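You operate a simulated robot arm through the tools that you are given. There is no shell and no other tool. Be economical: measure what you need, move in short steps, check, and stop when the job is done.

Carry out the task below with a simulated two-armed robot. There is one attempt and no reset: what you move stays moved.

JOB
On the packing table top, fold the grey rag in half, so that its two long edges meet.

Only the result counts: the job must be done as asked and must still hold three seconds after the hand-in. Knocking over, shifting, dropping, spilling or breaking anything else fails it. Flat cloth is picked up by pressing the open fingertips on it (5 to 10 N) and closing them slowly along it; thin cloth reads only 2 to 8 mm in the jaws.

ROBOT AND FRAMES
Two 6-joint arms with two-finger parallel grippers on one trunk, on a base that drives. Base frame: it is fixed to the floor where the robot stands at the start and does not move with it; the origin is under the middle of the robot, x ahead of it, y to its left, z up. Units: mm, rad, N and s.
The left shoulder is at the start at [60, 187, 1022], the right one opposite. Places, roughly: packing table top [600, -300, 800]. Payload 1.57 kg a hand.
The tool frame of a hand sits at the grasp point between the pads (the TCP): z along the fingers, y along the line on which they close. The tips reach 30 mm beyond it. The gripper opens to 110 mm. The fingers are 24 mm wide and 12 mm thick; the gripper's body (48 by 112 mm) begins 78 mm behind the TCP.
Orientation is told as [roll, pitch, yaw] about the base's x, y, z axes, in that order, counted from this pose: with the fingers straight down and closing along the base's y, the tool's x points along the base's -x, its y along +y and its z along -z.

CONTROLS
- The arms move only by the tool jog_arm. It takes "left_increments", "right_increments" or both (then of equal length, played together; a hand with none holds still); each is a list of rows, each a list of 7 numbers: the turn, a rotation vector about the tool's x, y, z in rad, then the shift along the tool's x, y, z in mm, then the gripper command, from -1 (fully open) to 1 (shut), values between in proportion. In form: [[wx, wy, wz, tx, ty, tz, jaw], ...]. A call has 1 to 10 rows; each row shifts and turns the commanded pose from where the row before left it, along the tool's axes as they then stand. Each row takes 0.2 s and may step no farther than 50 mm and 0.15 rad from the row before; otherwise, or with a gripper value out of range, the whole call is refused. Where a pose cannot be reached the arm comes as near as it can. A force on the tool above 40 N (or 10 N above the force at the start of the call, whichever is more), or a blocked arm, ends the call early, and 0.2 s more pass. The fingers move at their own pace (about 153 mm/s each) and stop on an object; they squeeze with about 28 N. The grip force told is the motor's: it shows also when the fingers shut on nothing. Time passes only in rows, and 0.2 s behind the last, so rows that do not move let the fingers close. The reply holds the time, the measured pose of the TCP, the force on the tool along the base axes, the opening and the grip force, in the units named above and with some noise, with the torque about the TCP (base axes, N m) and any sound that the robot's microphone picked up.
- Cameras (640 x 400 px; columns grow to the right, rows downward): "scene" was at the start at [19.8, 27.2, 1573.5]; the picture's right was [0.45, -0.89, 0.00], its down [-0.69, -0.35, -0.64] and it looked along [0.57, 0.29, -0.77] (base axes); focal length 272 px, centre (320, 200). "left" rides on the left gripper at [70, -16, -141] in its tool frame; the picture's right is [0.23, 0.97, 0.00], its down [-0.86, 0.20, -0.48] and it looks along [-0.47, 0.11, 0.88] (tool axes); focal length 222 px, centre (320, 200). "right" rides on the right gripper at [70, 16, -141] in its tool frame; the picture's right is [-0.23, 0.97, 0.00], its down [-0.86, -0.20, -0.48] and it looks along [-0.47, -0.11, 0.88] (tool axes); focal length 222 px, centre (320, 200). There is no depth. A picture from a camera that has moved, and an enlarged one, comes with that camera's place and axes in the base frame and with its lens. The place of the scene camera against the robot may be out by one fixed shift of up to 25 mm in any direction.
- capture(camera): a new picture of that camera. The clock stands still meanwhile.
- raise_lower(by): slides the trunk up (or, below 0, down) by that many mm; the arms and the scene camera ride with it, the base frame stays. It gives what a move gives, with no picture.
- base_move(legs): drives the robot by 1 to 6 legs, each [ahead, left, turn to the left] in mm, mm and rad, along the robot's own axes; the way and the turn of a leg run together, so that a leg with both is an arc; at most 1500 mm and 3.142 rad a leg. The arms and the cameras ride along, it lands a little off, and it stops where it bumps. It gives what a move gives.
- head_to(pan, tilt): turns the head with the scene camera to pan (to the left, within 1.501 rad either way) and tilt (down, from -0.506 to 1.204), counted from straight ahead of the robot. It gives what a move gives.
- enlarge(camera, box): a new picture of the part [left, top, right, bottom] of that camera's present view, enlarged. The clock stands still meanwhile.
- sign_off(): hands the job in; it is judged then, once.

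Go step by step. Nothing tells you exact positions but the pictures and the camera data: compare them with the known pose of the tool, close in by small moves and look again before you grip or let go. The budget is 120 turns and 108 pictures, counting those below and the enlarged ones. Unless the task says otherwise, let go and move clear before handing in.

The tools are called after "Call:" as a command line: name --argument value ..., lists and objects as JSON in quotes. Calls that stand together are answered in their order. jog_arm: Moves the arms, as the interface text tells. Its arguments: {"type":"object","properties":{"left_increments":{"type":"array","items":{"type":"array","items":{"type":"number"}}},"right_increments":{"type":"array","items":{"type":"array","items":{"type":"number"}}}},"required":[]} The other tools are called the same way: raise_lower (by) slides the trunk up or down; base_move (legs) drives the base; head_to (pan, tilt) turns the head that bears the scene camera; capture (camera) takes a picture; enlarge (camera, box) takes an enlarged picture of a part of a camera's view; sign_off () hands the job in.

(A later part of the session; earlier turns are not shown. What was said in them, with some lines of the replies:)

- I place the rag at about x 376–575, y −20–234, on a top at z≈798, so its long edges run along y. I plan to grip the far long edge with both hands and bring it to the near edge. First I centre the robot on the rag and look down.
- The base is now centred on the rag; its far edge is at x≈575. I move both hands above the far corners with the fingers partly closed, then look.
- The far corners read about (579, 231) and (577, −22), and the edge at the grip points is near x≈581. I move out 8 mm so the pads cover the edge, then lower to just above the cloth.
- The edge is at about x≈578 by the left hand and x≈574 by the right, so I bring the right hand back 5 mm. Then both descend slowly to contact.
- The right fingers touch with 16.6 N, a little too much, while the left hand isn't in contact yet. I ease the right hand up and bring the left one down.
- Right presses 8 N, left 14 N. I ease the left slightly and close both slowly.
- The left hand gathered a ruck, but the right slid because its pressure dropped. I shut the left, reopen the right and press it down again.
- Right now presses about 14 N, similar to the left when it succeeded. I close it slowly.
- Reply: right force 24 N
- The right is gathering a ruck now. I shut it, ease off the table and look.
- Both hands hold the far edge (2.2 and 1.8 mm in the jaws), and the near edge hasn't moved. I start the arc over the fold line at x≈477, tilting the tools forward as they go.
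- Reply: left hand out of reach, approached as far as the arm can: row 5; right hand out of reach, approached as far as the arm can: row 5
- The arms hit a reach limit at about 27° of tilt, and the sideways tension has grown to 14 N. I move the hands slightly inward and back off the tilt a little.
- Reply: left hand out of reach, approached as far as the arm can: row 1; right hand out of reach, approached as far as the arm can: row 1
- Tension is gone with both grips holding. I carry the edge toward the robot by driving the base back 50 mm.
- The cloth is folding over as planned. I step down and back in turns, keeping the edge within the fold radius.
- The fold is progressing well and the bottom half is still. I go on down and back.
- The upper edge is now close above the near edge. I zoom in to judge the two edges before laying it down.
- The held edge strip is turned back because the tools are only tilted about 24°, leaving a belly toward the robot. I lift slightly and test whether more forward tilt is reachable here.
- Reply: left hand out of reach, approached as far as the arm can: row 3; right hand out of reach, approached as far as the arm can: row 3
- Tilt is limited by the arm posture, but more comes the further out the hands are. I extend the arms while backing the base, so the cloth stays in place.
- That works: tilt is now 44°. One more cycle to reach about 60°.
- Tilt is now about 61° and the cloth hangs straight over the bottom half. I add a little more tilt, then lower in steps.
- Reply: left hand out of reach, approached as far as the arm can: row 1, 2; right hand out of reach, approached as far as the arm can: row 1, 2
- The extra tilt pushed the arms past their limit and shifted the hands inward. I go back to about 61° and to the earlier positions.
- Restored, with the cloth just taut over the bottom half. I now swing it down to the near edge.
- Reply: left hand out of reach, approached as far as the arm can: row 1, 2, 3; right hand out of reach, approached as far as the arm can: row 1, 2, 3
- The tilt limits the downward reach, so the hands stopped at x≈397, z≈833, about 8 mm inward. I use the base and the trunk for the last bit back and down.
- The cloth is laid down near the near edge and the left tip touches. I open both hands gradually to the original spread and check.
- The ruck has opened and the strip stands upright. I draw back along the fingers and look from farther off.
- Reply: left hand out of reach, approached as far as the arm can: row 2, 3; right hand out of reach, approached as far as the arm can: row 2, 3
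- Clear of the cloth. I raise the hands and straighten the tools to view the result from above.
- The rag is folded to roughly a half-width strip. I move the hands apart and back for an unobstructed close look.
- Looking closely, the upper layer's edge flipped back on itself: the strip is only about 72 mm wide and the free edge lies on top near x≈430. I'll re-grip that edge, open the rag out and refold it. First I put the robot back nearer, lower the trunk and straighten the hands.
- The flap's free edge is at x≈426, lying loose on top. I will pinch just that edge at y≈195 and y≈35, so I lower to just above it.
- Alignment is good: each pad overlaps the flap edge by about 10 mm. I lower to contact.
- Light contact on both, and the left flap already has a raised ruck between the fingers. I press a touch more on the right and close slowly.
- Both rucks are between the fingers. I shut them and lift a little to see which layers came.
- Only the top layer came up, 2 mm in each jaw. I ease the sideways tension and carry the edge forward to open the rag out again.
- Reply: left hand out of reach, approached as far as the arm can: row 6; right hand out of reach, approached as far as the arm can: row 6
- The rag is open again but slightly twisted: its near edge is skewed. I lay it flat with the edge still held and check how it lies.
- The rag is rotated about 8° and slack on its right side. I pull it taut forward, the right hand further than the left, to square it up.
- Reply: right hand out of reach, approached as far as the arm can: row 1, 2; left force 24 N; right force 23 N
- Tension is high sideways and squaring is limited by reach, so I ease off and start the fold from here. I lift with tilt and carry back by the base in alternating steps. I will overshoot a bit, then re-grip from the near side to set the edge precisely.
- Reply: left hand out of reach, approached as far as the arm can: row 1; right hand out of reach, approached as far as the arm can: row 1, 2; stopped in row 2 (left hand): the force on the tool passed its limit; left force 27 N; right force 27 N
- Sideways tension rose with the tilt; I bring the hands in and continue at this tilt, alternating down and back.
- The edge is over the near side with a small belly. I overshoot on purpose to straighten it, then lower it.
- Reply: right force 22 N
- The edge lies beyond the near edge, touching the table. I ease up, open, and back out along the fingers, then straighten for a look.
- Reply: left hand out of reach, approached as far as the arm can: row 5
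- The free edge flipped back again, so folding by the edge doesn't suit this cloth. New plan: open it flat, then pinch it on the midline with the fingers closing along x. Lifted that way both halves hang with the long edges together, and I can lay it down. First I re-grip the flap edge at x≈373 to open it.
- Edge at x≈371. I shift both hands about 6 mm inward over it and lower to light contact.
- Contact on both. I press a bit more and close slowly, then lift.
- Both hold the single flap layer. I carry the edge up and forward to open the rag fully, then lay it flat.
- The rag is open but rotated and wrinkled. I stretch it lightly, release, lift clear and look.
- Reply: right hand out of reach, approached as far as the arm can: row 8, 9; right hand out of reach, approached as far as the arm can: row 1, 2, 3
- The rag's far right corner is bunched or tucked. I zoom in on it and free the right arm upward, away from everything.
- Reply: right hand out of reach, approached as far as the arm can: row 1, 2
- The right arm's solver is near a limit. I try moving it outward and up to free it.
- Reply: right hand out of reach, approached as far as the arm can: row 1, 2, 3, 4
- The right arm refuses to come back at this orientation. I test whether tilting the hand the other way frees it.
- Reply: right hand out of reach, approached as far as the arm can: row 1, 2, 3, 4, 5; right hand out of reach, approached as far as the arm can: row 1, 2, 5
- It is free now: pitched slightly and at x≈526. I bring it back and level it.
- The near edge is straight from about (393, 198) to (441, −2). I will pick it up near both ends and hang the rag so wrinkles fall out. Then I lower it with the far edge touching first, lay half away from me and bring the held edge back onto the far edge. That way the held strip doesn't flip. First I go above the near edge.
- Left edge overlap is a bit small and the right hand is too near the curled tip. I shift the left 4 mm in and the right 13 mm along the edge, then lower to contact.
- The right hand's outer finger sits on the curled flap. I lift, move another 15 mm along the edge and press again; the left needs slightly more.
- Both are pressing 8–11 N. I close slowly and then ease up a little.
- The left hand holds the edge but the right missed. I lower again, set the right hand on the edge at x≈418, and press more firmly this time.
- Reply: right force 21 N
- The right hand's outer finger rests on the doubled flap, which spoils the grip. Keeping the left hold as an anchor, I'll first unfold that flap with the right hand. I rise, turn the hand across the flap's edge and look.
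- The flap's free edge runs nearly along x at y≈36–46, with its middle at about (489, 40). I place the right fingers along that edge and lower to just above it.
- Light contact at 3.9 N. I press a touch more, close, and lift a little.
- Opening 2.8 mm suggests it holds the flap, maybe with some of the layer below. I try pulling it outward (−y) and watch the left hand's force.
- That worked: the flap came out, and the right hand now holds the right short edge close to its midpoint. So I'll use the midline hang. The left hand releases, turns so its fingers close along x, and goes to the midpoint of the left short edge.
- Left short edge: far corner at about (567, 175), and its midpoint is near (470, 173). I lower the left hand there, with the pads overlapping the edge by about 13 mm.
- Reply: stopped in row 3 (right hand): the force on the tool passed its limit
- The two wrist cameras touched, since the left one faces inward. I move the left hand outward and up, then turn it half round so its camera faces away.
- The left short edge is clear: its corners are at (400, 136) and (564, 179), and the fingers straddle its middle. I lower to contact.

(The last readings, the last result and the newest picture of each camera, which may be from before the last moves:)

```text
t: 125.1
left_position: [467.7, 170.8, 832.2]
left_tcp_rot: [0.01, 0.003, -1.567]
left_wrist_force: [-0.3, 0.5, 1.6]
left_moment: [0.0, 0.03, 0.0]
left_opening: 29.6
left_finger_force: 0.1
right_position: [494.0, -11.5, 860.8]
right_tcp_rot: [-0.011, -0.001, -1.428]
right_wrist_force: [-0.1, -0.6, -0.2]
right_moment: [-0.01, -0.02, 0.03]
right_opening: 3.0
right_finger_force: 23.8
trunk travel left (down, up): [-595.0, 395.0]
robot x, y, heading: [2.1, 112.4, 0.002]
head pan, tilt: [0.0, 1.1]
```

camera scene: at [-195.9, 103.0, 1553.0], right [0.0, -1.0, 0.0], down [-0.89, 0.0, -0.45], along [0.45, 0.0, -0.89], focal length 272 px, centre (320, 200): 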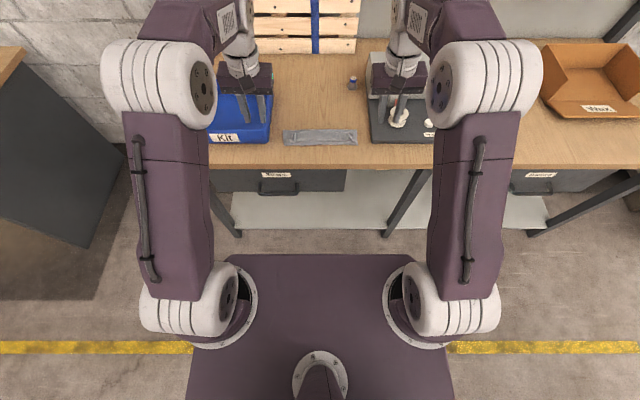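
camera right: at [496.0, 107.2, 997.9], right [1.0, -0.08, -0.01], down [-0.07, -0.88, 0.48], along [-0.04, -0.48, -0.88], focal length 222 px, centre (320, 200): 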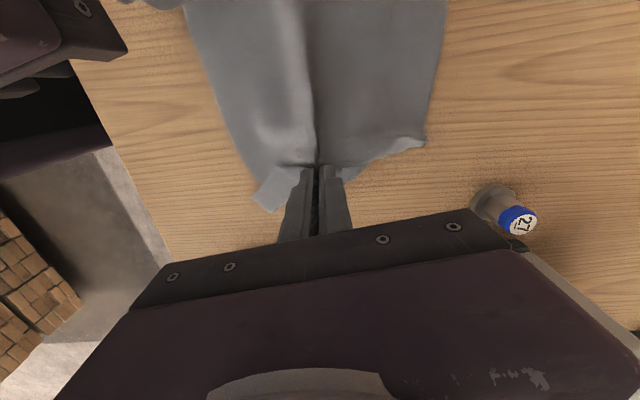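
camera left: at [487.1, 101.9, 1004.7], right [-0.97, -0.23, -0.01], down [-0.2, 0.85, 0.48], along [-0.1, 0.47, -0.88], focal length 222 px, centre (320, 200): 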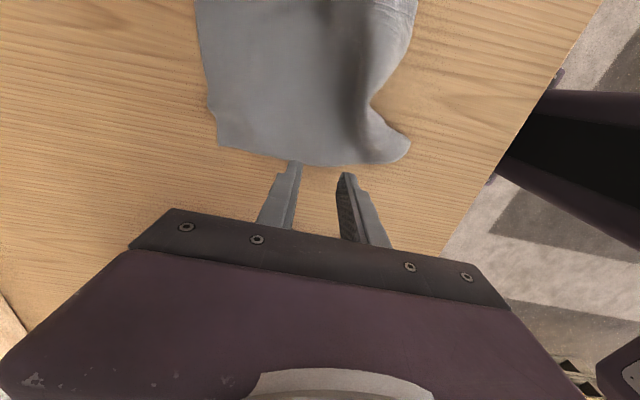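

Call:
jog_arm --left_increments '[[0, 0, 0, 0, 0, 0.8, 0.45], [0, 0, 0, 0, 0, 0, 0.45]]'

```text
t: 125.7
left_position: [466.8, 171.1, 832.0]
left_tcp_rot: [0.009, 0.004, -1.566]
left_wrist_force: [0.1, 0.8, 6.5]
left_moment: [-0.05, 0.09, 0.02]
left_opening: 29.8
left_finger_force: 0.0
right_position: [493.7, -12.2, 862.4]
right_tcp_rot: [-0.012, -0.003, -1.428]
right_wrist_force: [-0.2, -1.0, 0.1]
right_moment: [0.0, 0.02, -0.03]
right_opening: 2.8
right_finger_force: 24.0
trunk travel left (down, up): [-595.0, 395.0]
robot x, y, heading: [3.9, 108.9, -0.001]
head pan, tilt: [0.0, 1.1]
```

Contact at 6.5 N. I press slightly more and close slowly.

Call:
jog_arm --left_increments '[[0, 0, 0, 0, 0, 0.5, 0.45], [0, 0, 0, 0, 0, 0.1, 0.51], [0, 0, 0, 0, 0, 0.1, 0.57], [0, 0, 0, 0, 0, 0.1, 0.63], [0, 0, 0, 0, 0, 0, 0.69], [0, 0, 0, 0, 0, 0.1, 0.75], [0, 0, 0, 0, 0, 0, 0.81], [0, 0, 0, 0, 0, 0.1, 0.88], [0, 0, 0, 0, 0, 0, 1], [0, 0, 0, 0, 0, 0, 1]]'

```text
t: 127.9
left_position: [466.2, 170.7, 831.2]
left_tcp_rot: [0.011, 0.001, -1.567]
left_wrist_force: [-0.4, 0.4, 24.0]
left_moment: [-0.2, 0.13, 0.01]
left_opening: 2.1
left_finger_force: 23.6
right_position: [492.5, -11.7, 863.3]
right_tcp_rot: [-0.009, -0.003, -1.428]
right_wrist_force: [0.2, 0.9, 0.1]
right_moment: [-0.02, -0.01, 0.01]
right_opening: 3.0
right_finger_force: 23.8
trunk travel left (down, up): [-595.0, 395.0]
robot x, y, heading: [1.1, 109.0, 0.002]
head pan, tilt: [0.0, 1.1]
```

Held, 2.1 mm. I lift both hands evenly, level them in x, and spread gently until the midline is lightly taut.

Call:
jog_arm --left_increments '[[0, 0, 0, 0, 2, -15, 1], [0, 0, 0, 3, 3, -18, 1], [0, 0, 0, 4, 4, -15, 1], [0, 0, 0, 4, 3, -15, 1], [0, 0, 0, 0, 0, -20, 1], [0, 0, 0, 0, 0, -20, 1], [0, 0, 0, 0, 0, 0, 1]]' --right_increments '[[0, 0, 0, 0, 0, 0, 1], [0, 0, 0, 0, -3, -3, 1], [0, 0, 0.07, 0, -4, -15, 1], [0, 0, 0.07, 0, -4, -15, 1], [0, 0, 0, 0, -2, -20, 1], [0, 0, 0, 0, 0, -20, 1], [0, 0, 0, 0, 0, 0, 1]]'

```text
t: 129.5
left_position: [477.5, 181.3, 932.7]
left_tcp_rot: [0.01, 0.002, -1.567]
left_wrist_force: [0.6, -1.1, 0.2]
left_moment: [-0.02, 0.02, 0.06]
left_opening: 1.9
left_finger_force: 23.6
right_position: [482.7, -13.5, 935.3]
right_tcp_rot: [-0.011, -0.004, -1.568]
right_wrist_force: [0.9, 0.4, -0.4]
right_moment: [0.06, -0.01, 0.0]
right_opening: 3.0
right_finger_force: 24.1
trunk travel left (down, up): [-595.0, 395.0]
robot x, y, heading: [1.2, 110.1, 0.005]
head pan, tilt: [0.0, 1.1]
```

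Call:
jog_arm --left_increments '[[0, 0, 0, 4, 2, -10, 1], [0, 0, 0, 4, 1, -10, 1], [0, 0, 0, 0, 0, 0, 1]]' --right_increments '[[0, 0, 0, -4, -1, -10, 1], [0, 0, 0, -4, -1, -10, 1], [0, 0, 0, 0, 0, 0, 1]]'

Call:
enlarge --camera "scene" --box '[230, 80, 420, 200]'

```text
t: 130.3
left_position: [482.3, 189.4, 953.0]
left_tcp_rot: [0.009, 0.0, -1.569]
left_wrist_force: [-0.4, -16.0, 0.5]
left_moment: [-0.51, 0.01, 0.0]
left_opening: 2.2
left_finger_force: 23.4
right_position: [480.9, -19.6, 954.2]
right_tcp_rot: [-0.01, -0.002, -1.567]
right_wrist_force: [0.5, 15.8, -0.5]
right_moment: [0.48, 0.0, 0.03]
right_opening: 3.0
right_finger_force: 24.7
trunk travel left (down, up): [-595.0, 395.0]
robot x, y, heading: [2.4, 110.2, 0.003]
head pan, tilt: [0.0, 1.1]
```

```text
3.33 times, centred on (325, 140) of scene
camera zoom: at [17.3, 103.4, 1503.0], right [0.0, -1.0, 0.0], down [-0.89, 0.0, -0.45], along [0.45, 0.0, -0.89], focal length 907 px, centre (303, 400)
```

zoom: 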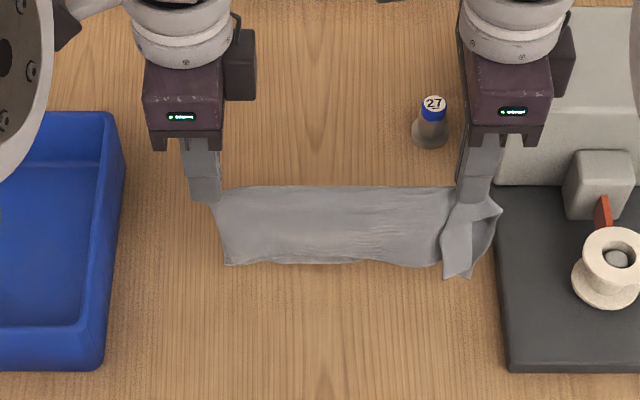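

The rag hangs neatly double along its midline, with both long edges at the bottom and only a small corner flap at the right end. I ease the tension, shift toward me, and lower until the edges touch. Then I lean it away from me so it lies with its long edges on my side.

Call:
jog_arm --left_increments '[[0, 0, 0, -1.5, -20, 0, 1], [0, 0, 0, 0, -20, 12, 1], [0, 0, 0, 0, 0, 13, 1], [0, 0, 0, 0, 0, 11, 1], [0, 0, 0, 0, 0, 0, 1]]' --right_increments '[[0, 0, 0, 1.5, -20, 0, 1], [0, 0, 0, 0, -20, 12, 1], [0, 0, 0, 0, 0, 13, 1], [0, 0, 0, 0, 0, 11, 1], [0, 0, 0, 0, 0, 0, 1]]'

Call:
jog_arm --left_increments '[[0, 0, 0, 0, 13, 3, 1], [0, 0, 0, 0, 12, 5, 1], [0, 0, 0, 0, 12, 6, 1], [0, 0, 0, 0, 12, 7, 1], [0, 0, 0, 0, 10, 9, 1], [0, 0, 0, 0, 10, 10, 1], [0, 0, 0, 0, 0, 0, 1]]' --right_increments '[[0, 0, 0, 0, 13, 3, 1], [0, 0, 0, 0, 12, 5, 1], [0, 0, 0, 0, 12, 6, 1], [0, 0, 0, 0, 12, 7, 1], [0, 0, 0, 0, 10, 9, 1], [0, 0, 0, 0, 10, 10, 1], [0, 0, 0, 0, 0, 0, 1]]'

Call:
enlarge --camera "scene" --box '[230, 100, 420, 220]'

```text
t: 131.5
left_position: [440.4, 188.5, 916.6]
left_tcp_rot: [0.012, 0.003, -1.567]
left_wrist_force: [0.0, -14.6, 0.7]
left_moment: [-0.44, 0.01, -0.03]
left_opening: 1.9
left_finger_force: 22.7
right_position: [440.7, -19.6, 919.0]
right_tcp_rot: [-0.009, -0.003, -1.569]
right_wrist_force: [-1.3, 13.6, -0.1]
right_moment: [0.44, 0.0, 0.0]
right_opening: 2.9
right_finger_force: 23.9
trunk travel left (down, up): [-595.0, 395.0]
robot x, y, heading: [1.3, 111.7, 0.001]
head pan, tilt: [0.0, 1.1]
```

```text
t: 133.1
left_position: [510.0, 188.0, 876.7]
left_tcp_rot: [0.009, 0.002, -1.567]
left_wrist_force: [0.0, -12.4, 0.3]
left_moment: [-0.38, -0.03, -0.01]
left_opening: 1.7
left_finger_force: 23.5
right_position: [507.6, -20.5, 878.4]
right_tcp_rot: [-0.009, -0.004, -1.567]
right_wrist_force: [-1.2, 12.4, 1.0]
right_moment: [0.37, -0.03, 0.02]
right_opening: 3.0
right_finger_force: 24.3
trunk travel left (down, up): [-595.0, 395.0]
robot x, y, heading: [-0.3, 110.4, 0.004]
head pan, tilt: [0.0, 1.1]
```

```text
3.33 times, centred on (325, 160) of scene
camera zoom: at [16.2, 103.4, 1503.0], right [0.0, -1.0, 0.0], down [-0.89, 0.0, -0.45], along [0.45, 0.0, -0.89], focal length 907 px, centre (303, 333)
```

zoom: 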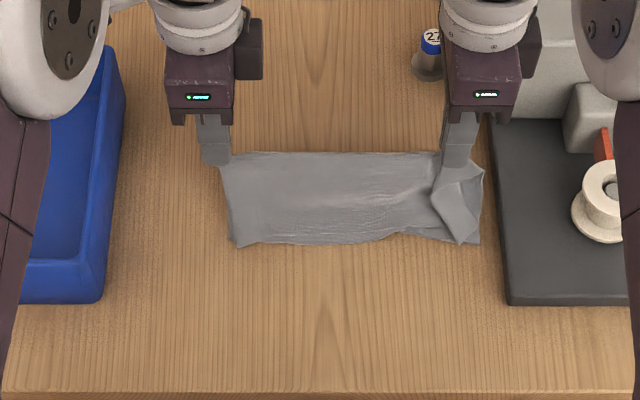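

It lays down well, with both long edges together on my side. I finish lowering to the table.

Call:
jog_arm --left_increments '[[0, 0, 0, 0, 9, 8, 1], [0, 0, 0, 0, 8, 9, 1], [0, 0, 0, 0, 6, 9, 1], [0, 0, 0, 0, 4, 9, 1], [0, 0, 0, -2, 1, 6, 1], [0, 0, 0, -2, 0, 2, 1], [0, 0, 0, 0, 0, 0, 1]]' --right_increments '[[0, 0, 0, 0, 9, 8, 1], [0, 0, 0, 0, 8, 9, 1], [0, 0, 0, 0, 6, 9, 1], [0, 0, 0, 0, 4, 9, 1], [0, 0, 0, 2, 1, 6, 1], [0, 0, 0, 2, 0, 2, 1], [0, 0, 0, 0, 0, 0, 1]]'

```text
t: 134.7
left_position: [539.1, 185.5, 833.7]
left_tcp_rot: [0.011, 0.001, -1.568]
left_wrist_force: [0.0, -3.7, 0.9]
left_moment: [-0.14, 0.02, -0.01]
left_opening: 1.7
left_finger_force: 23.9
right_position: [535.3, -16.1, 836.5]
right_tcp_rot: [-0.009, -0.006, -1.569]
right_wrist_force: [-0.1, 3.4, 0.4]
right_moment: [0.14, 0.01, 0.02]
right_opening: 2.7
right_finger_force: 24.3
trunk travel left (down, up): [-595.0, 395.0]
robot x, y, heading: [3.3, 108.5, 0.001]
head pan, tilt: [0.0, 1.1]
```

Now I open both, lift straight up, and look.

Call:
jog_arm --left_increments '[[0, 0, 0, 0, 0, 0, 0.85], [0, 0, 0, 0, 0, 0, 0.65], [0, 0, 0, 0, 0, 0, 0.5], [0, 0, 0, 0, 0, -10, 0.5], [0, 0, 0, 0, 0, -25, 0.5], [0, 0, 0, 0, 0, -30, 0.5], [0, 0, 0, 30, -20, -20, 0.5], [0, 0, 0, 30, -20, 0, 0.5], [0, 0, 0, 0, 0, 0, 0.5]]' --right_increments '[[0, 0, 0, 0, 0, 0, 0.85], [0, 0, 0, 0, 0, 0, 0.65], [0, 0, 0, 0, 0, 0, 0.5], [0, 0, 0, 0, 0, -10, 0.5], [0, 0, 0, 0, 0, -25, 0.5], [0, 0, 0, 0, 0, -30, 0.5], [0, 0, 0, 0, -20, -10, 0.5], [0, 0, 0, 0, -20, 0, 0.5], [0, 0, 0, 0, 0, 0, 0.5]]'

Call:
enlarge --camera "right" --box '[180, 0, 480, 200]'

```text
t: 136.7
left_position: [498.2, 243.7, 919.7]
left_tcp_rot: [0.009, 0.002, -1.566]
left_wrist_force: [0.4, 0.5, -0.2]
left_moment: [-0.01, -0.02, 0.01]
left_opening: 27.5
left_finger_force: 0.1
right_position: [498.5, -15.0, 911.2]
right_tcp_rot: [-0.012, -0.002, -1.567]
right_wrist_force: [0.3, -0.2, -0.2]
right_moment: [0.0, 0.03, -0.01]
right_opening: 27.5
right_finger_force: 0.1
trunk travel left (down, up): [-595.0, 395.0]
robot x, y, heading: [2.9, 110.2, 0.006]
head pan, tilt: [0.0, 1.1]
```

```text
2.00 times, centred on (330, 100) of right
camera zoom: at [515.6, 55.1, 1051.3], right [0.97, -0.22, -0.01], down [-0.19, -0.85, 0.48], along [-0.12, -0.47, -0.88], focal length 444 px, centre (300, 400)
```

zoom: 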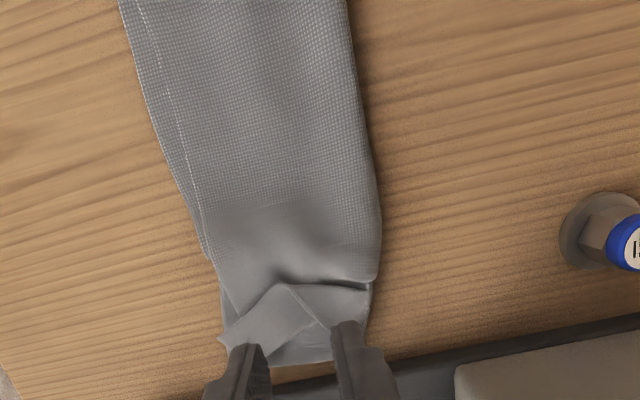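

The fold came out well; the long edges lie within roughly 8 mm of each other. The top layer's right end still has a small Z-shaped tuck, so I move the right hand aside and look at it closely.

Call:
jog_arm --right_increments '[[0, 0, 0, -15, 0, -25, 0.5], [0, 0, 0, -20, 0, -10, 0.5], [0, 0, 0, 0, 0, 0, 0.5]]'

Call:
enlarge --camera "right" --box '[220, 60, 400, 180]'

```text
t: 137.5
left_position: [496.4, 245.0, 920.3]
left_tcp_rot: [0.01, 0.001, -1.569]
left_wrist_force: [-0.1, -0.4, 0.2]
left_moment: [0.0, -0.04, -0.01]
left_opening: 27.3
left_finger_force: 0.1
right_position: [497.6, -51.2, 944.9]
right_tcp_rot: [-0.011, -0.005, -1.569]
right_wrist_force: [-0.3, -0.3, -0.7]
right_moment: [-0.01, -0.05, -0.03]
right_opening: 27.5
right_finger_force: 0.1
trunk travel left (down, up): [-595.0, 395.0]
robot x, y, heading: [0.8, 111.0, 0.007]
head pan, tilt: [0.0, 1.1]
```

```text
3.33 times, centred on (310, 120) of right
camera zoom: at [515.5, 20.1, 1086.3], right [0.97, -0.22, -0.01], down [-0.19, -0.85, 0.48], along [-0.12, -0.47, -0.87], focal length 740 px, centre (353, 467)
```

zoom: 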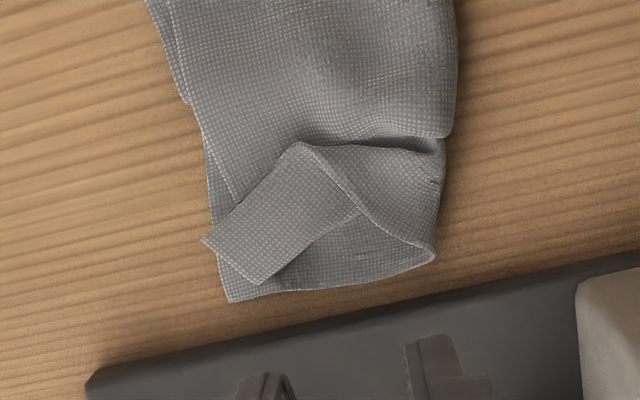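

Now it is clear: the corner strip of the top layer is folded over, with its free edge from (446, −25) to (488, −3). I anchor the rag with the left fingertips pressed at its middle, then pinch that strip edge with the right hand and draw it outward.

Call:
jog_arm --left_increments '[[0, 0, 0, -40, -6, 0, 0.5], [0, 0, 0, -40, 0, 0, 0.5], [0, 0, 0, -40, 0, 20, 0.5], [0, 0, 0, 0, 0, 35, 0.5], [0, 0, 0, 0, 0, 22, 0.5], [0, 0, 0, 0, 0, 5, 0.5], [0, 0, 0, 0, 0, 2, 0.5], [0, 0, 0, 0, 0, 0, 0.5]]' --right_increments '[[0, 0, 0, 19, -14.3, 0, 0.5], [0, 0, 0, 19, -14.3, 0, 0.5], [0, 0, -0.1225, 0, 0, 25, 0.5], [0, 0, -0.1225, 0, 0, 25, 0.5], [0, 0, -0.1225, 0, 0, 25, 0.5], [0, 0, -0.1225, 0, 0, 20, 0.5], [0, 0, 0, 0, 0, 0, 0.5], [0, 0, 0, 0, 0, 0, 0.5]]'

Call:
enlarge --camera "right" --box '[220, 80, 460, 230]'

```text
t: 139.3
left_position: [494.0, 123.6, 835.5]
left_tcp_rot: [0.01, 0.003, -1.568]
left_wrist_force: [-0.5, 0.7, 0.0]
left_moment: [-0.01, -0.01, -0.01]
left_opening: 27.5
left_finger_force: 0.0
right_position: [468.3, -14.4, 850.8]
right_tcp_rot: [-0.013, 0.001, -1.078]
right_wrist_force: [-0.5, 0.7, 0.9]
right_moment: [0.01, 0.0, 0.0]
right_opening: 27.7
right_finger_force: 0.1
trunk travel left (down, up): [-595.0, 395.0]
robot x, y, heading: [1.7, 110.3, 0.005]
head pan, tilt: [0.0, 1.1]
```

```text
2.67 times, centred on (340, 155) of right
camera zoom: at [451.0, 56.3, 991.6], right [0.97, 0.26, -0.01], down [0.24, -0.85, 0.48], along [0.12, -0.47, -0.88], focal length 592 px, centre (267, 320)
```

zoom: 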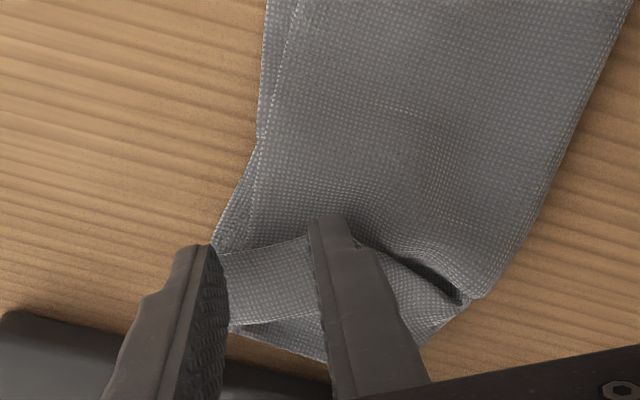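

The alignment is good; I shift 8 mm along the strip. Then I lower the right to contact and press the left anchor down.

Call:
jog_arm --left_increments '[[0, 0, 0, 0, 0, 1.5, 0.5], [0, 0, 0, 0, 0, 1, 0.5], [0, 0, 0, 0, 0, 0.5, 0.5], [0, 0, 0, 0, 0, 0, 0.5], [0, 0, 0, 0, 0, 0, 0.5], [0, 0, 0, 0, 0, 0, 0.5]]' --right_increments '[[0, 0, 0, 0, 8, 6, 0.5], [0, 0, 0, 0, 0, 5, 0.5], [0, 0, 0, 0, 0, 3, 0.5], [0, 0, 0, 0, 0, 1.5, 0.5], [0, 0, 0, 0, 0, 1, 0.5], [0, 0, 0, 0, 0, 0, 0.5]]'

```text
t: 140.7
left_position: [493.0, 124.8, 832.3]
left_tcp_rot: [0.01, 0.002, -1.567]
left_wrist_force: [0.6, -1.0, 2.5]
left_moment: [-0.03, 0.05, -0.04]
left_opening: 26.8
left_finger_force: 0.0
right_position: [474.6, -8.9, 835.1]
right_tcp_rot: [-0.012, 0.001, -1.078]
right_wrist_force: [-1.0, 0.3, 2.9]
right_moment: [-0.06, 0.05, 0.0]
right_opening: 27.8
right_finger_force: 0.1
trunk travel left (down, up): [-595.0, 395.0]
robot x, y, heading: [3.2, 110.8, 0.002]
head pan, tilt: [0.0, 1.1]
```

Both are in light contact. I press the left anchor more and close the right on the strip.

Call:
jog_arm --left_increments '[[0, 0, 0, 0, 0, 0.6, 0.5], [0, 0, 0, 0, 0, 0.3, 0.5], [0, 0, 0, 0, 0, 0, 0.5], [0, 0, 0, 0, 0, 0, 0.5], [0, 0, 0, 0, 0, 0, 0.5], [0, 0, 0, 0, 0, 0, 0.5], [0, 0, 0, 0, 0, 0, 0.5], [0, 0, 0, 0, 0, 0, 0.5], [0, 0, 0, 0, 0, 0, 0.5], [0, 0, 0, 0, 0, 0, 0.5]]' --right_increments '[[0, 0, 0, 0, 0, 0.5, 0.5], [0, 0, 0, 0, 0, 0.2, 0.56], [0, 0, 0, 0, 0, 0, 0.62], [0, 0, 0, 0, 0, 0.1, 0.68], [0, 0, 0, 0, 0, 0, 0.74], [0, 0, 0, 0, 0, 0.1, 0.8], [0, 0, 0, 0, 0, 0, 0.86], [0, 0, 0, 0, 0, 0, 0.93], [0, 0, 0, 0, 0, 0, 1], [0, 0, 0, 0, 0, 0, 1]]'

```text
t: 142.9
left_position: [493.1, 126.0, 830.7]
left_tcp_rot: [0.012, 0.001, -1.567]
left_wrist_force: [2.2, 0.0, 17.0]
left_moment: [-0.02, 0.34, 0.02]
left_opening: 26.0
left_finger_force: 0.1
right_position: [473.5, -10.0, 833.5]
right_tcp_rot: [-0.01, 0.002, -1.077]
right_wrist_force: [0.5, 0.0, 0.7]
right_moment: [0.01, 0.02, 0.01]
right_opening: 2.4
right_finger_force: 23.6
trunk travel left (down, up): [-595.0, 395.0]
robot x, y, heading: [3.4, 109.5, 0.001]
head pan, tilt: [0.0, 1.1]
```

The strip is held at 2.4 mm. I lift it and draw it outward until there is a light tension.

Call:
jog_arm --right_increments '[[0, 0, 0, 0, 0, -12, 1], [0, 0, 0, -8, -4, -14, 1], [0, 0, 0, -11, -6, 0, 1], [0, 0, 0, -11, -6, 0, 1], [0, 0, 0, -8, -4, 0, 1], [0, 0, 0, 0, 0, 0, 1]]'

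```text
t: 144.3
left_position: [493.9, 123.4, 832.9]
left_tcp_rot: [0.013, -0.001, -1.567]
left_wrist_force: [0.3, -9.0, 18.8]
left_moment: [-0.27, 0.35, 0.15]
left_opening: 25.8
left_finger_force: 0.0
right_position: [474.3, -51.4, 860.8]
right_tcp_rot: [-0.01, 0.001, -1.077]
right_wrist_force: [-0.1, 11.6, -2.4]
right_moment: [0.42, 0.07, 0.12]
right_opening: 2.1
right_finger_force: 23.8
trunk travel left (down, up): [-595.0, 395.0]
robot x, y, heading: [5.6, 112.9, 0.002]
head pan, tilt: [0.0, 1.1]
```

It is taut now at y≈−51. I relax a few mm, lower close to the table, release and rise.

Call:
jog_arm --right_increments '[[0, 0, 0, 2.6, 1.4, 8, 1], [0, 0, 0, 1, 0.5, 8, 1], [0, 0, 0, 0, 0, 3, 1], [0, 0, 0, 0, 0, 0, 0.9], [0, 0, 0, 0, 0, 0, 0.7], [0, 0, 0, 0, 0, 0, 0.5], [0, 0, 0, 0, 0, -20, 0.5], [0, 0, 0, 0, 0, -40, 0.5], [0, 0, 0, 0, 0, -30, 0.5], [0, 0, 0, 0, 0, 0, 0.5]]'

Call:
enlarge --camera "right" --box '[200, 50, 420, 200]'

```text
t: 145.0
left_position: [488.4, 126.4, 833.1]
left_tcp_rot: [0.011, 0.005, -1.569]
left_wrist_force: [-0.5, 1.4, 6.0]
left_moment: [-0.02, 0.2, 0.02]
left_opening: 28.6
left_finger_force: 0.4
right_position: [475.2, -50.6, 848.5]
right_tcp_rot: [-0.001, -0.008, -1.078]
right_wrist_force: [-12.6, -0.2, 27.8]
right_moment: [-0.42, 0.54, -0.17]
right_opening: 2.5
right_finger_force: 23.8
trunk travel left (down, up): [-595.0, 395.0]
robot x, y, heading: [2.1, 110.6, -0.003]
head pan, tilt: [0.0, 1.1]
stopped in row 3 (right hand): the force on the tool passed its limit (the readings are from after the stop); the commanded pose is now the measured one
```

```text
2.67 times, centred on (310, 125) of right
camera zoom: at [455.2, 21.2, 990.1], right [0.97, 0.26, 0.0], down [0.23, -0.84, 0.49], along [0.13, -0.47, -0.87], focal length 592 px, centre (347, 400)
```

zoom: 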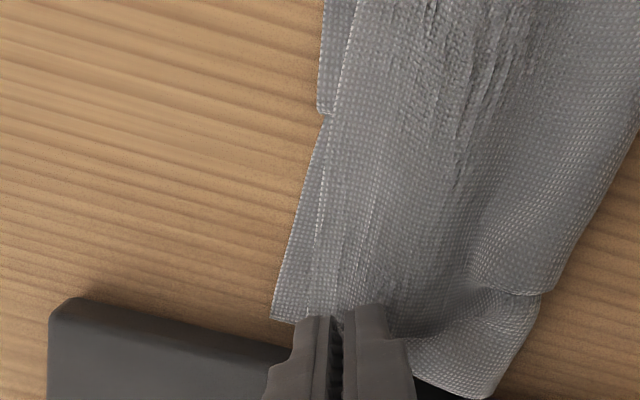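

The right fingertips touched the edge of the dark plate. I rise, bring the strip 12 mm back toward the rag, and release above the table.

Call:
jog_arm --right_increments '[[0, 0, 0, 0, 0, -8, 1], [0, 0, 0, 5.3, 2.8, 0, 1], [0, 0, 0, 5.3, 2.8, 0, 1], [0, 0, 0, 0, 0, 0, 0.85], [0, 0, 0, 0, 0, 0, 0.6], [0, 0, 0, 0, 0, 0, 0.4], [0, 0, 0, 0, 0, -20, 0.4], [0, 0, 0, 0, 0, -40, 0.4], [0, 0, 0, 0, 0, -30, 0.4], [0, 0, 0, 0, 0, 0, 0.4]]'

Call:
enlarge --camera "right" --box '[180, 0, 480, 200]'

```text
t: 146.5
left_position: [492.2, 125.4, 833.4]
left_tcp_rot: [0.011, 0.004, -1.57]
left_wrist_force: [-1.7, 2.4, 20.5]
left_moment: [0.05, 0.59, -0.04]
left_opening: 29.1
left_finger_force: 0.8
right_position: [477.7, -37.7, 858.9]
right_tcp_rot: [-0.003, -0.005, -1.076]
right_wrist_force: [0.3, -0.6, -0.6]
right_moment: [0.02, 0.01, 0.0]
right_opening: 33.0
right_finger_force: 0.1
trunk travel left (down, up): [-595.0, 395.0]
robot x, y, heading: [2.1, 112.8, 0.005]
head pan, tilt: [0.0, 1.1]
stopped in row 7 (left hand): the force on the tool passed its limit (the readings are from after the stop); the commanded pose is now the measured one
```

```text
2.00 times, centred on (330, 100) of right
camera zoom: at [459.0, 32.8, 999.1], right [0.97, 0.26, 0.0], down [0.23, -0.84, 0.48], along [0.13, -0.47, -0.88], focal length 444 px, centre (300, 400)
```

zoom: 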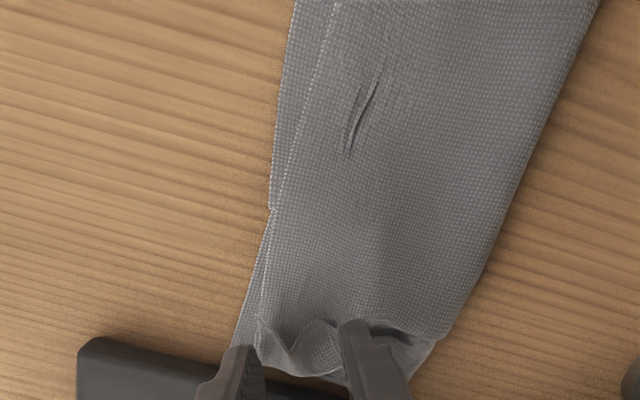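

The strip is out, with only its end curled up near (480, −41). I come down inside it with the fingertips nearly closed, just above the cloth, and sweep it flat toward −y, stopping short of the plate.

Call:
jog_arm --left_increments '[[0, 0, 0, 0, 0, -1, 0.5], [0, 0, 0, 0, 0, 0, 0.5], [0, 0, 0, 0, 0, 0, 0.5], [0, 0, 0, 0, 0, 0, 0.5], [0, 0, 0, 0, 0, 0, 0.5], [0, 0, 0, 0, 0, 0, 0.5], [0, 0, 0, 0, 0, 0, 0.5], [0, 0, 0, 0, 0, 0, 0.5]]' --right_increments '[[0, 0, 0, 0, 0, -20, 0.4], [0, 0, 0, 0, 0, -25, 0.6], [0, 0, 0.1225, 12, 6, 0, 0.78], [0, 0, 0.1225, 12, 6, 0, 0.78], [0, 0, 0.1225, 0, 0, 0, 0.78], [0, 0, 0.1225, 0, 0, 0, 0.78], [0, 0, 0, 0, 0, 0, 0.78], [0, 0, 0, 0, 0, 0, 0.78]]'

```text
t: 148.3
left_position: [491.8, 124.4, 831.6]
left_tcp_rot: [0.008, 0.003, -1.569]
left_wrist_force: [4.3, -2.0, 15.9]
left_moment: [-0.1, 0.2, 0.01]
left_opening: 24.6
left_finger_force: 0.0
right_position: [479.6, -10.2, 903.5]
right_tcp_rot: [0.001, -0.004, -1.567]
right_wrist_force: [0.3, -0.3, 0.1]
right_moment: [-0.03, -0.02, 0.02]
right_opening: 11.9
right_finger_force: 0.0
trunk travel left (down, up): [-595.0, 395.0]
robot x, y, heading: [0.1, 111.3, 0.003]
head pan, tilt: [0.0, 1.1]
```

Call:
jog_arm --right_increments '[[0, 0, 0, 0, 0, 30, 0.78], [0, 0, 0, 0, 0, 25, 0.78], [0, 0, 0, 0, 0, 10, 0.78], [0, 0, 0, 0, 0, 2, 0.78], [0, 0, 0, 0, 0, 0, 0.78]]'

Call:
jog_arm --right_increments '[[0, 0, 0, -6, 0, 0, 0.78], [0, 0, 0, -6, 0, 0, 0.78], [0, 0, 0, -6, 0, 0, 0.78], [0, 0, 0, -6, 0, 0, 0.78], [0, 0, 0, -6, 0, 0, 0.78], [0, 0, 0, -6, 0, 0, 0.78], [0, 0, 0, 0, 0, 0, 0.78]]'

```text
t: 149.5
left_position: [492.4, 125.8, 832.9]
left_tcp_rot: [0.009, 0.004, -1.568]
left_wrist_force: [3.1, -1.8, 15.7]
left_moment: [-0.03, 0.28, 0.0]
left_opening: 25.0
left_finger_force: 0.1
right_position: [480.1, -10.8, 837.0]
right_tcp_rot: [-0.002, -0.005, -1.568]
right_wrist_force: [0.0, -0.1, 0.2]
right_moment: [0.02, 0.0, 0.01]
right_opening: 12.2
right_finger_force: 0.1
trunk travel left (down, up): [-595.0, 395.0]
robot x, y, heading: [4.2, 107.3, -0.0]
head pan, tilt: [0.0, 1.1]
```

```text
t: 151.1
left_position: [491.8, 124.9, 833.2]
left_tcp_rot: [0.008, 0.004, -1.569]
left_wrist_force: [3.1, -1.3, 15.9]
left_moment: [-0.06, 0.26, 0.03]
left_opening: 25.1
left_finger_force: 0.0
right_position: [477.9, -47.1, 836.8]
right_tcp_rot: [0.0, -0.005, -1.567]
right_wrist_force: [-0.5, 1.2, 1.3]
right_moment: [0.03, 0.02, 0.01]
right_opening: 12.1
right_finger_force: 0.1
trunk travel left (down, up): [-595.0, 395.0]
robot x, y, heading: [3.1, 108.9, 0.004]
head pan, tilt: [0.0, 1.1]
```

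I press lightly there to set it, then lift both hands clear.

Call:
jog_arm --left_increments '[[0, 0, 0, 0, 0, 0, 0.5], [0, 0, 0, 0, 0, 0, 0.5], [0, 0, 0, 0, 0, -3, 0.5], [0, 0, 0, 0, 0, -20, 0.5], [0, 0, 0, 0, 0, -35, 0.5], [0, 0, 0, 0, 0, -30, 0.5], [0, 0, 0, 30, 0, -10, 0.5], [0, 0, 0, 40, -20, 0, 0.5], [0, 0, 0, 0, 0, 0, 0.5]]' --right_increments '[[0, 0, 0, 0, 0, 1.5, 0.78], [0, 0, 0, 0, 0, 1, 0.78], [0, 0, 0, 0, 0, -3, 0.78], [0, 0, 0, 0, 0, -20, 0.78], [0, 0, 0, 0, 0, -35, 0.78], [0, 0, 0, 0, 0, -30, 0.78], [0, 0, 0, 0, -20, -10, 0.78], [0, 0, 0, 0, -20, 0, 0.78], [0, 0, 0, 0, 0, 0, 0.78]]'

```text
t: 153.1
left_position: [472.6, 194.4, 928.9]
left_tcp_rot: [0.004, 0.005, -1.57]
left_wrist_force: [0.1, -0.4, -0.7]
left_moment: [0.01, 0.03, -0.01]
left_opening: 27.5
left_finger_force: 0.2
right_position: [439.4, -47.4, 931.8]
right_tcp_rot: [-0.002, -0.005, -1.568]
right_wrist_force: [-1.1, -0.4, -0.1]
right_moment: [-0.01, 0.01, -0.01]
right_opening: 12.1
right_finger_force: 0.1
trunk travel left (down, up): [-595.0, 395.0]
robot x, y, heading: [1.1, 109.7, -0.001]
head pan, tilt: [0.0, 1.1]
```

I clear both arms sideways and use the last picture on the whole rag.

Call:
jog_arm --left_increments '[[0, 0, 0, 30, 0, -25, 0.5], [0, 0, 0, 30, 0, -25, 0.5], [0, 0, 0, 20, 0, -25, 0.5], [0, 0, 0, 0, 0, 0, 0.5]]' --right_increments '[[0, 0, 0, 0, -10, -30, 0.78], [0, 0, 0, -25, -10, -30, 0.78], [0, 0, 0, -30, 0, -20, 0.78], [0, 0, 0, -20, 0, 0, 0.78]]'

Call:
enlarge --camera "scene" --box '[250, 110, 410, 200]'

```text
t: 154.1
left_position: [472.6, 274.4, 1005.0]
left_tcp_rot: [0.006, 0.004, -1.57]
left_wrist_force: [1.6, 0.4, 0.2]
left_moment: [0.01, 0.01, 0.03]
left_opening: 27.5
left_finger_force: 0.2
right_position: [419.6, -122.0, 1012.4]
right_tcp_rot: [0.0, -0.004, -1.568]
right_wrist_force: [-0.6, 0.5, -0.6]
right_moment: [0.01, 0.02, 0.03]
right_opening: 11.9
right_finger_force: 0.0
trunk travel left (down, up): [-595.0, 395.0]
robot x, y, heading: [0.7, 110.9, 0.002]
head pan, tilt: [0.0, 1.1]
```

```text
4.00 times, centred on (330, 155) of scene
camera zoom: at [17.3, 102.5, 1503.0], right [0.0, -1.0, 0.0], down [-0.89, 0.0, -0.45], along [0.45, 0.0, -0.89], focal length 1088 px, centre (280, 380)
```

zoom: 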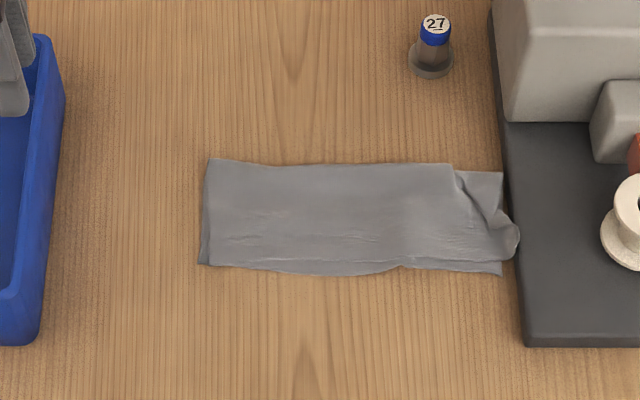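

The rag lies folded in half with its long edges together on the near side, apart from a slightly wrinkled corner at the right end. The hands are clear and I am out of pictures, so I hand in.

Call:
sign_off

```text
The job is handed in.
```

I folded the grey rag in half along its length and handed it in. In the last picture its two long edges lie together on the near side.

- **Right end:** the fold is not perfect here. The top layer's corner is wrinkled and sits about 20 mm from the lower corner. It just reaches the edge of the dark plate.
- **Plate contact:** while I was freeing that corner, the right fingertips pressed on the plate's edge with about 28 N. The plate looked unmoved in the last picture, but I had no pictures left to measure it.

Both hands are open and clear of the table.
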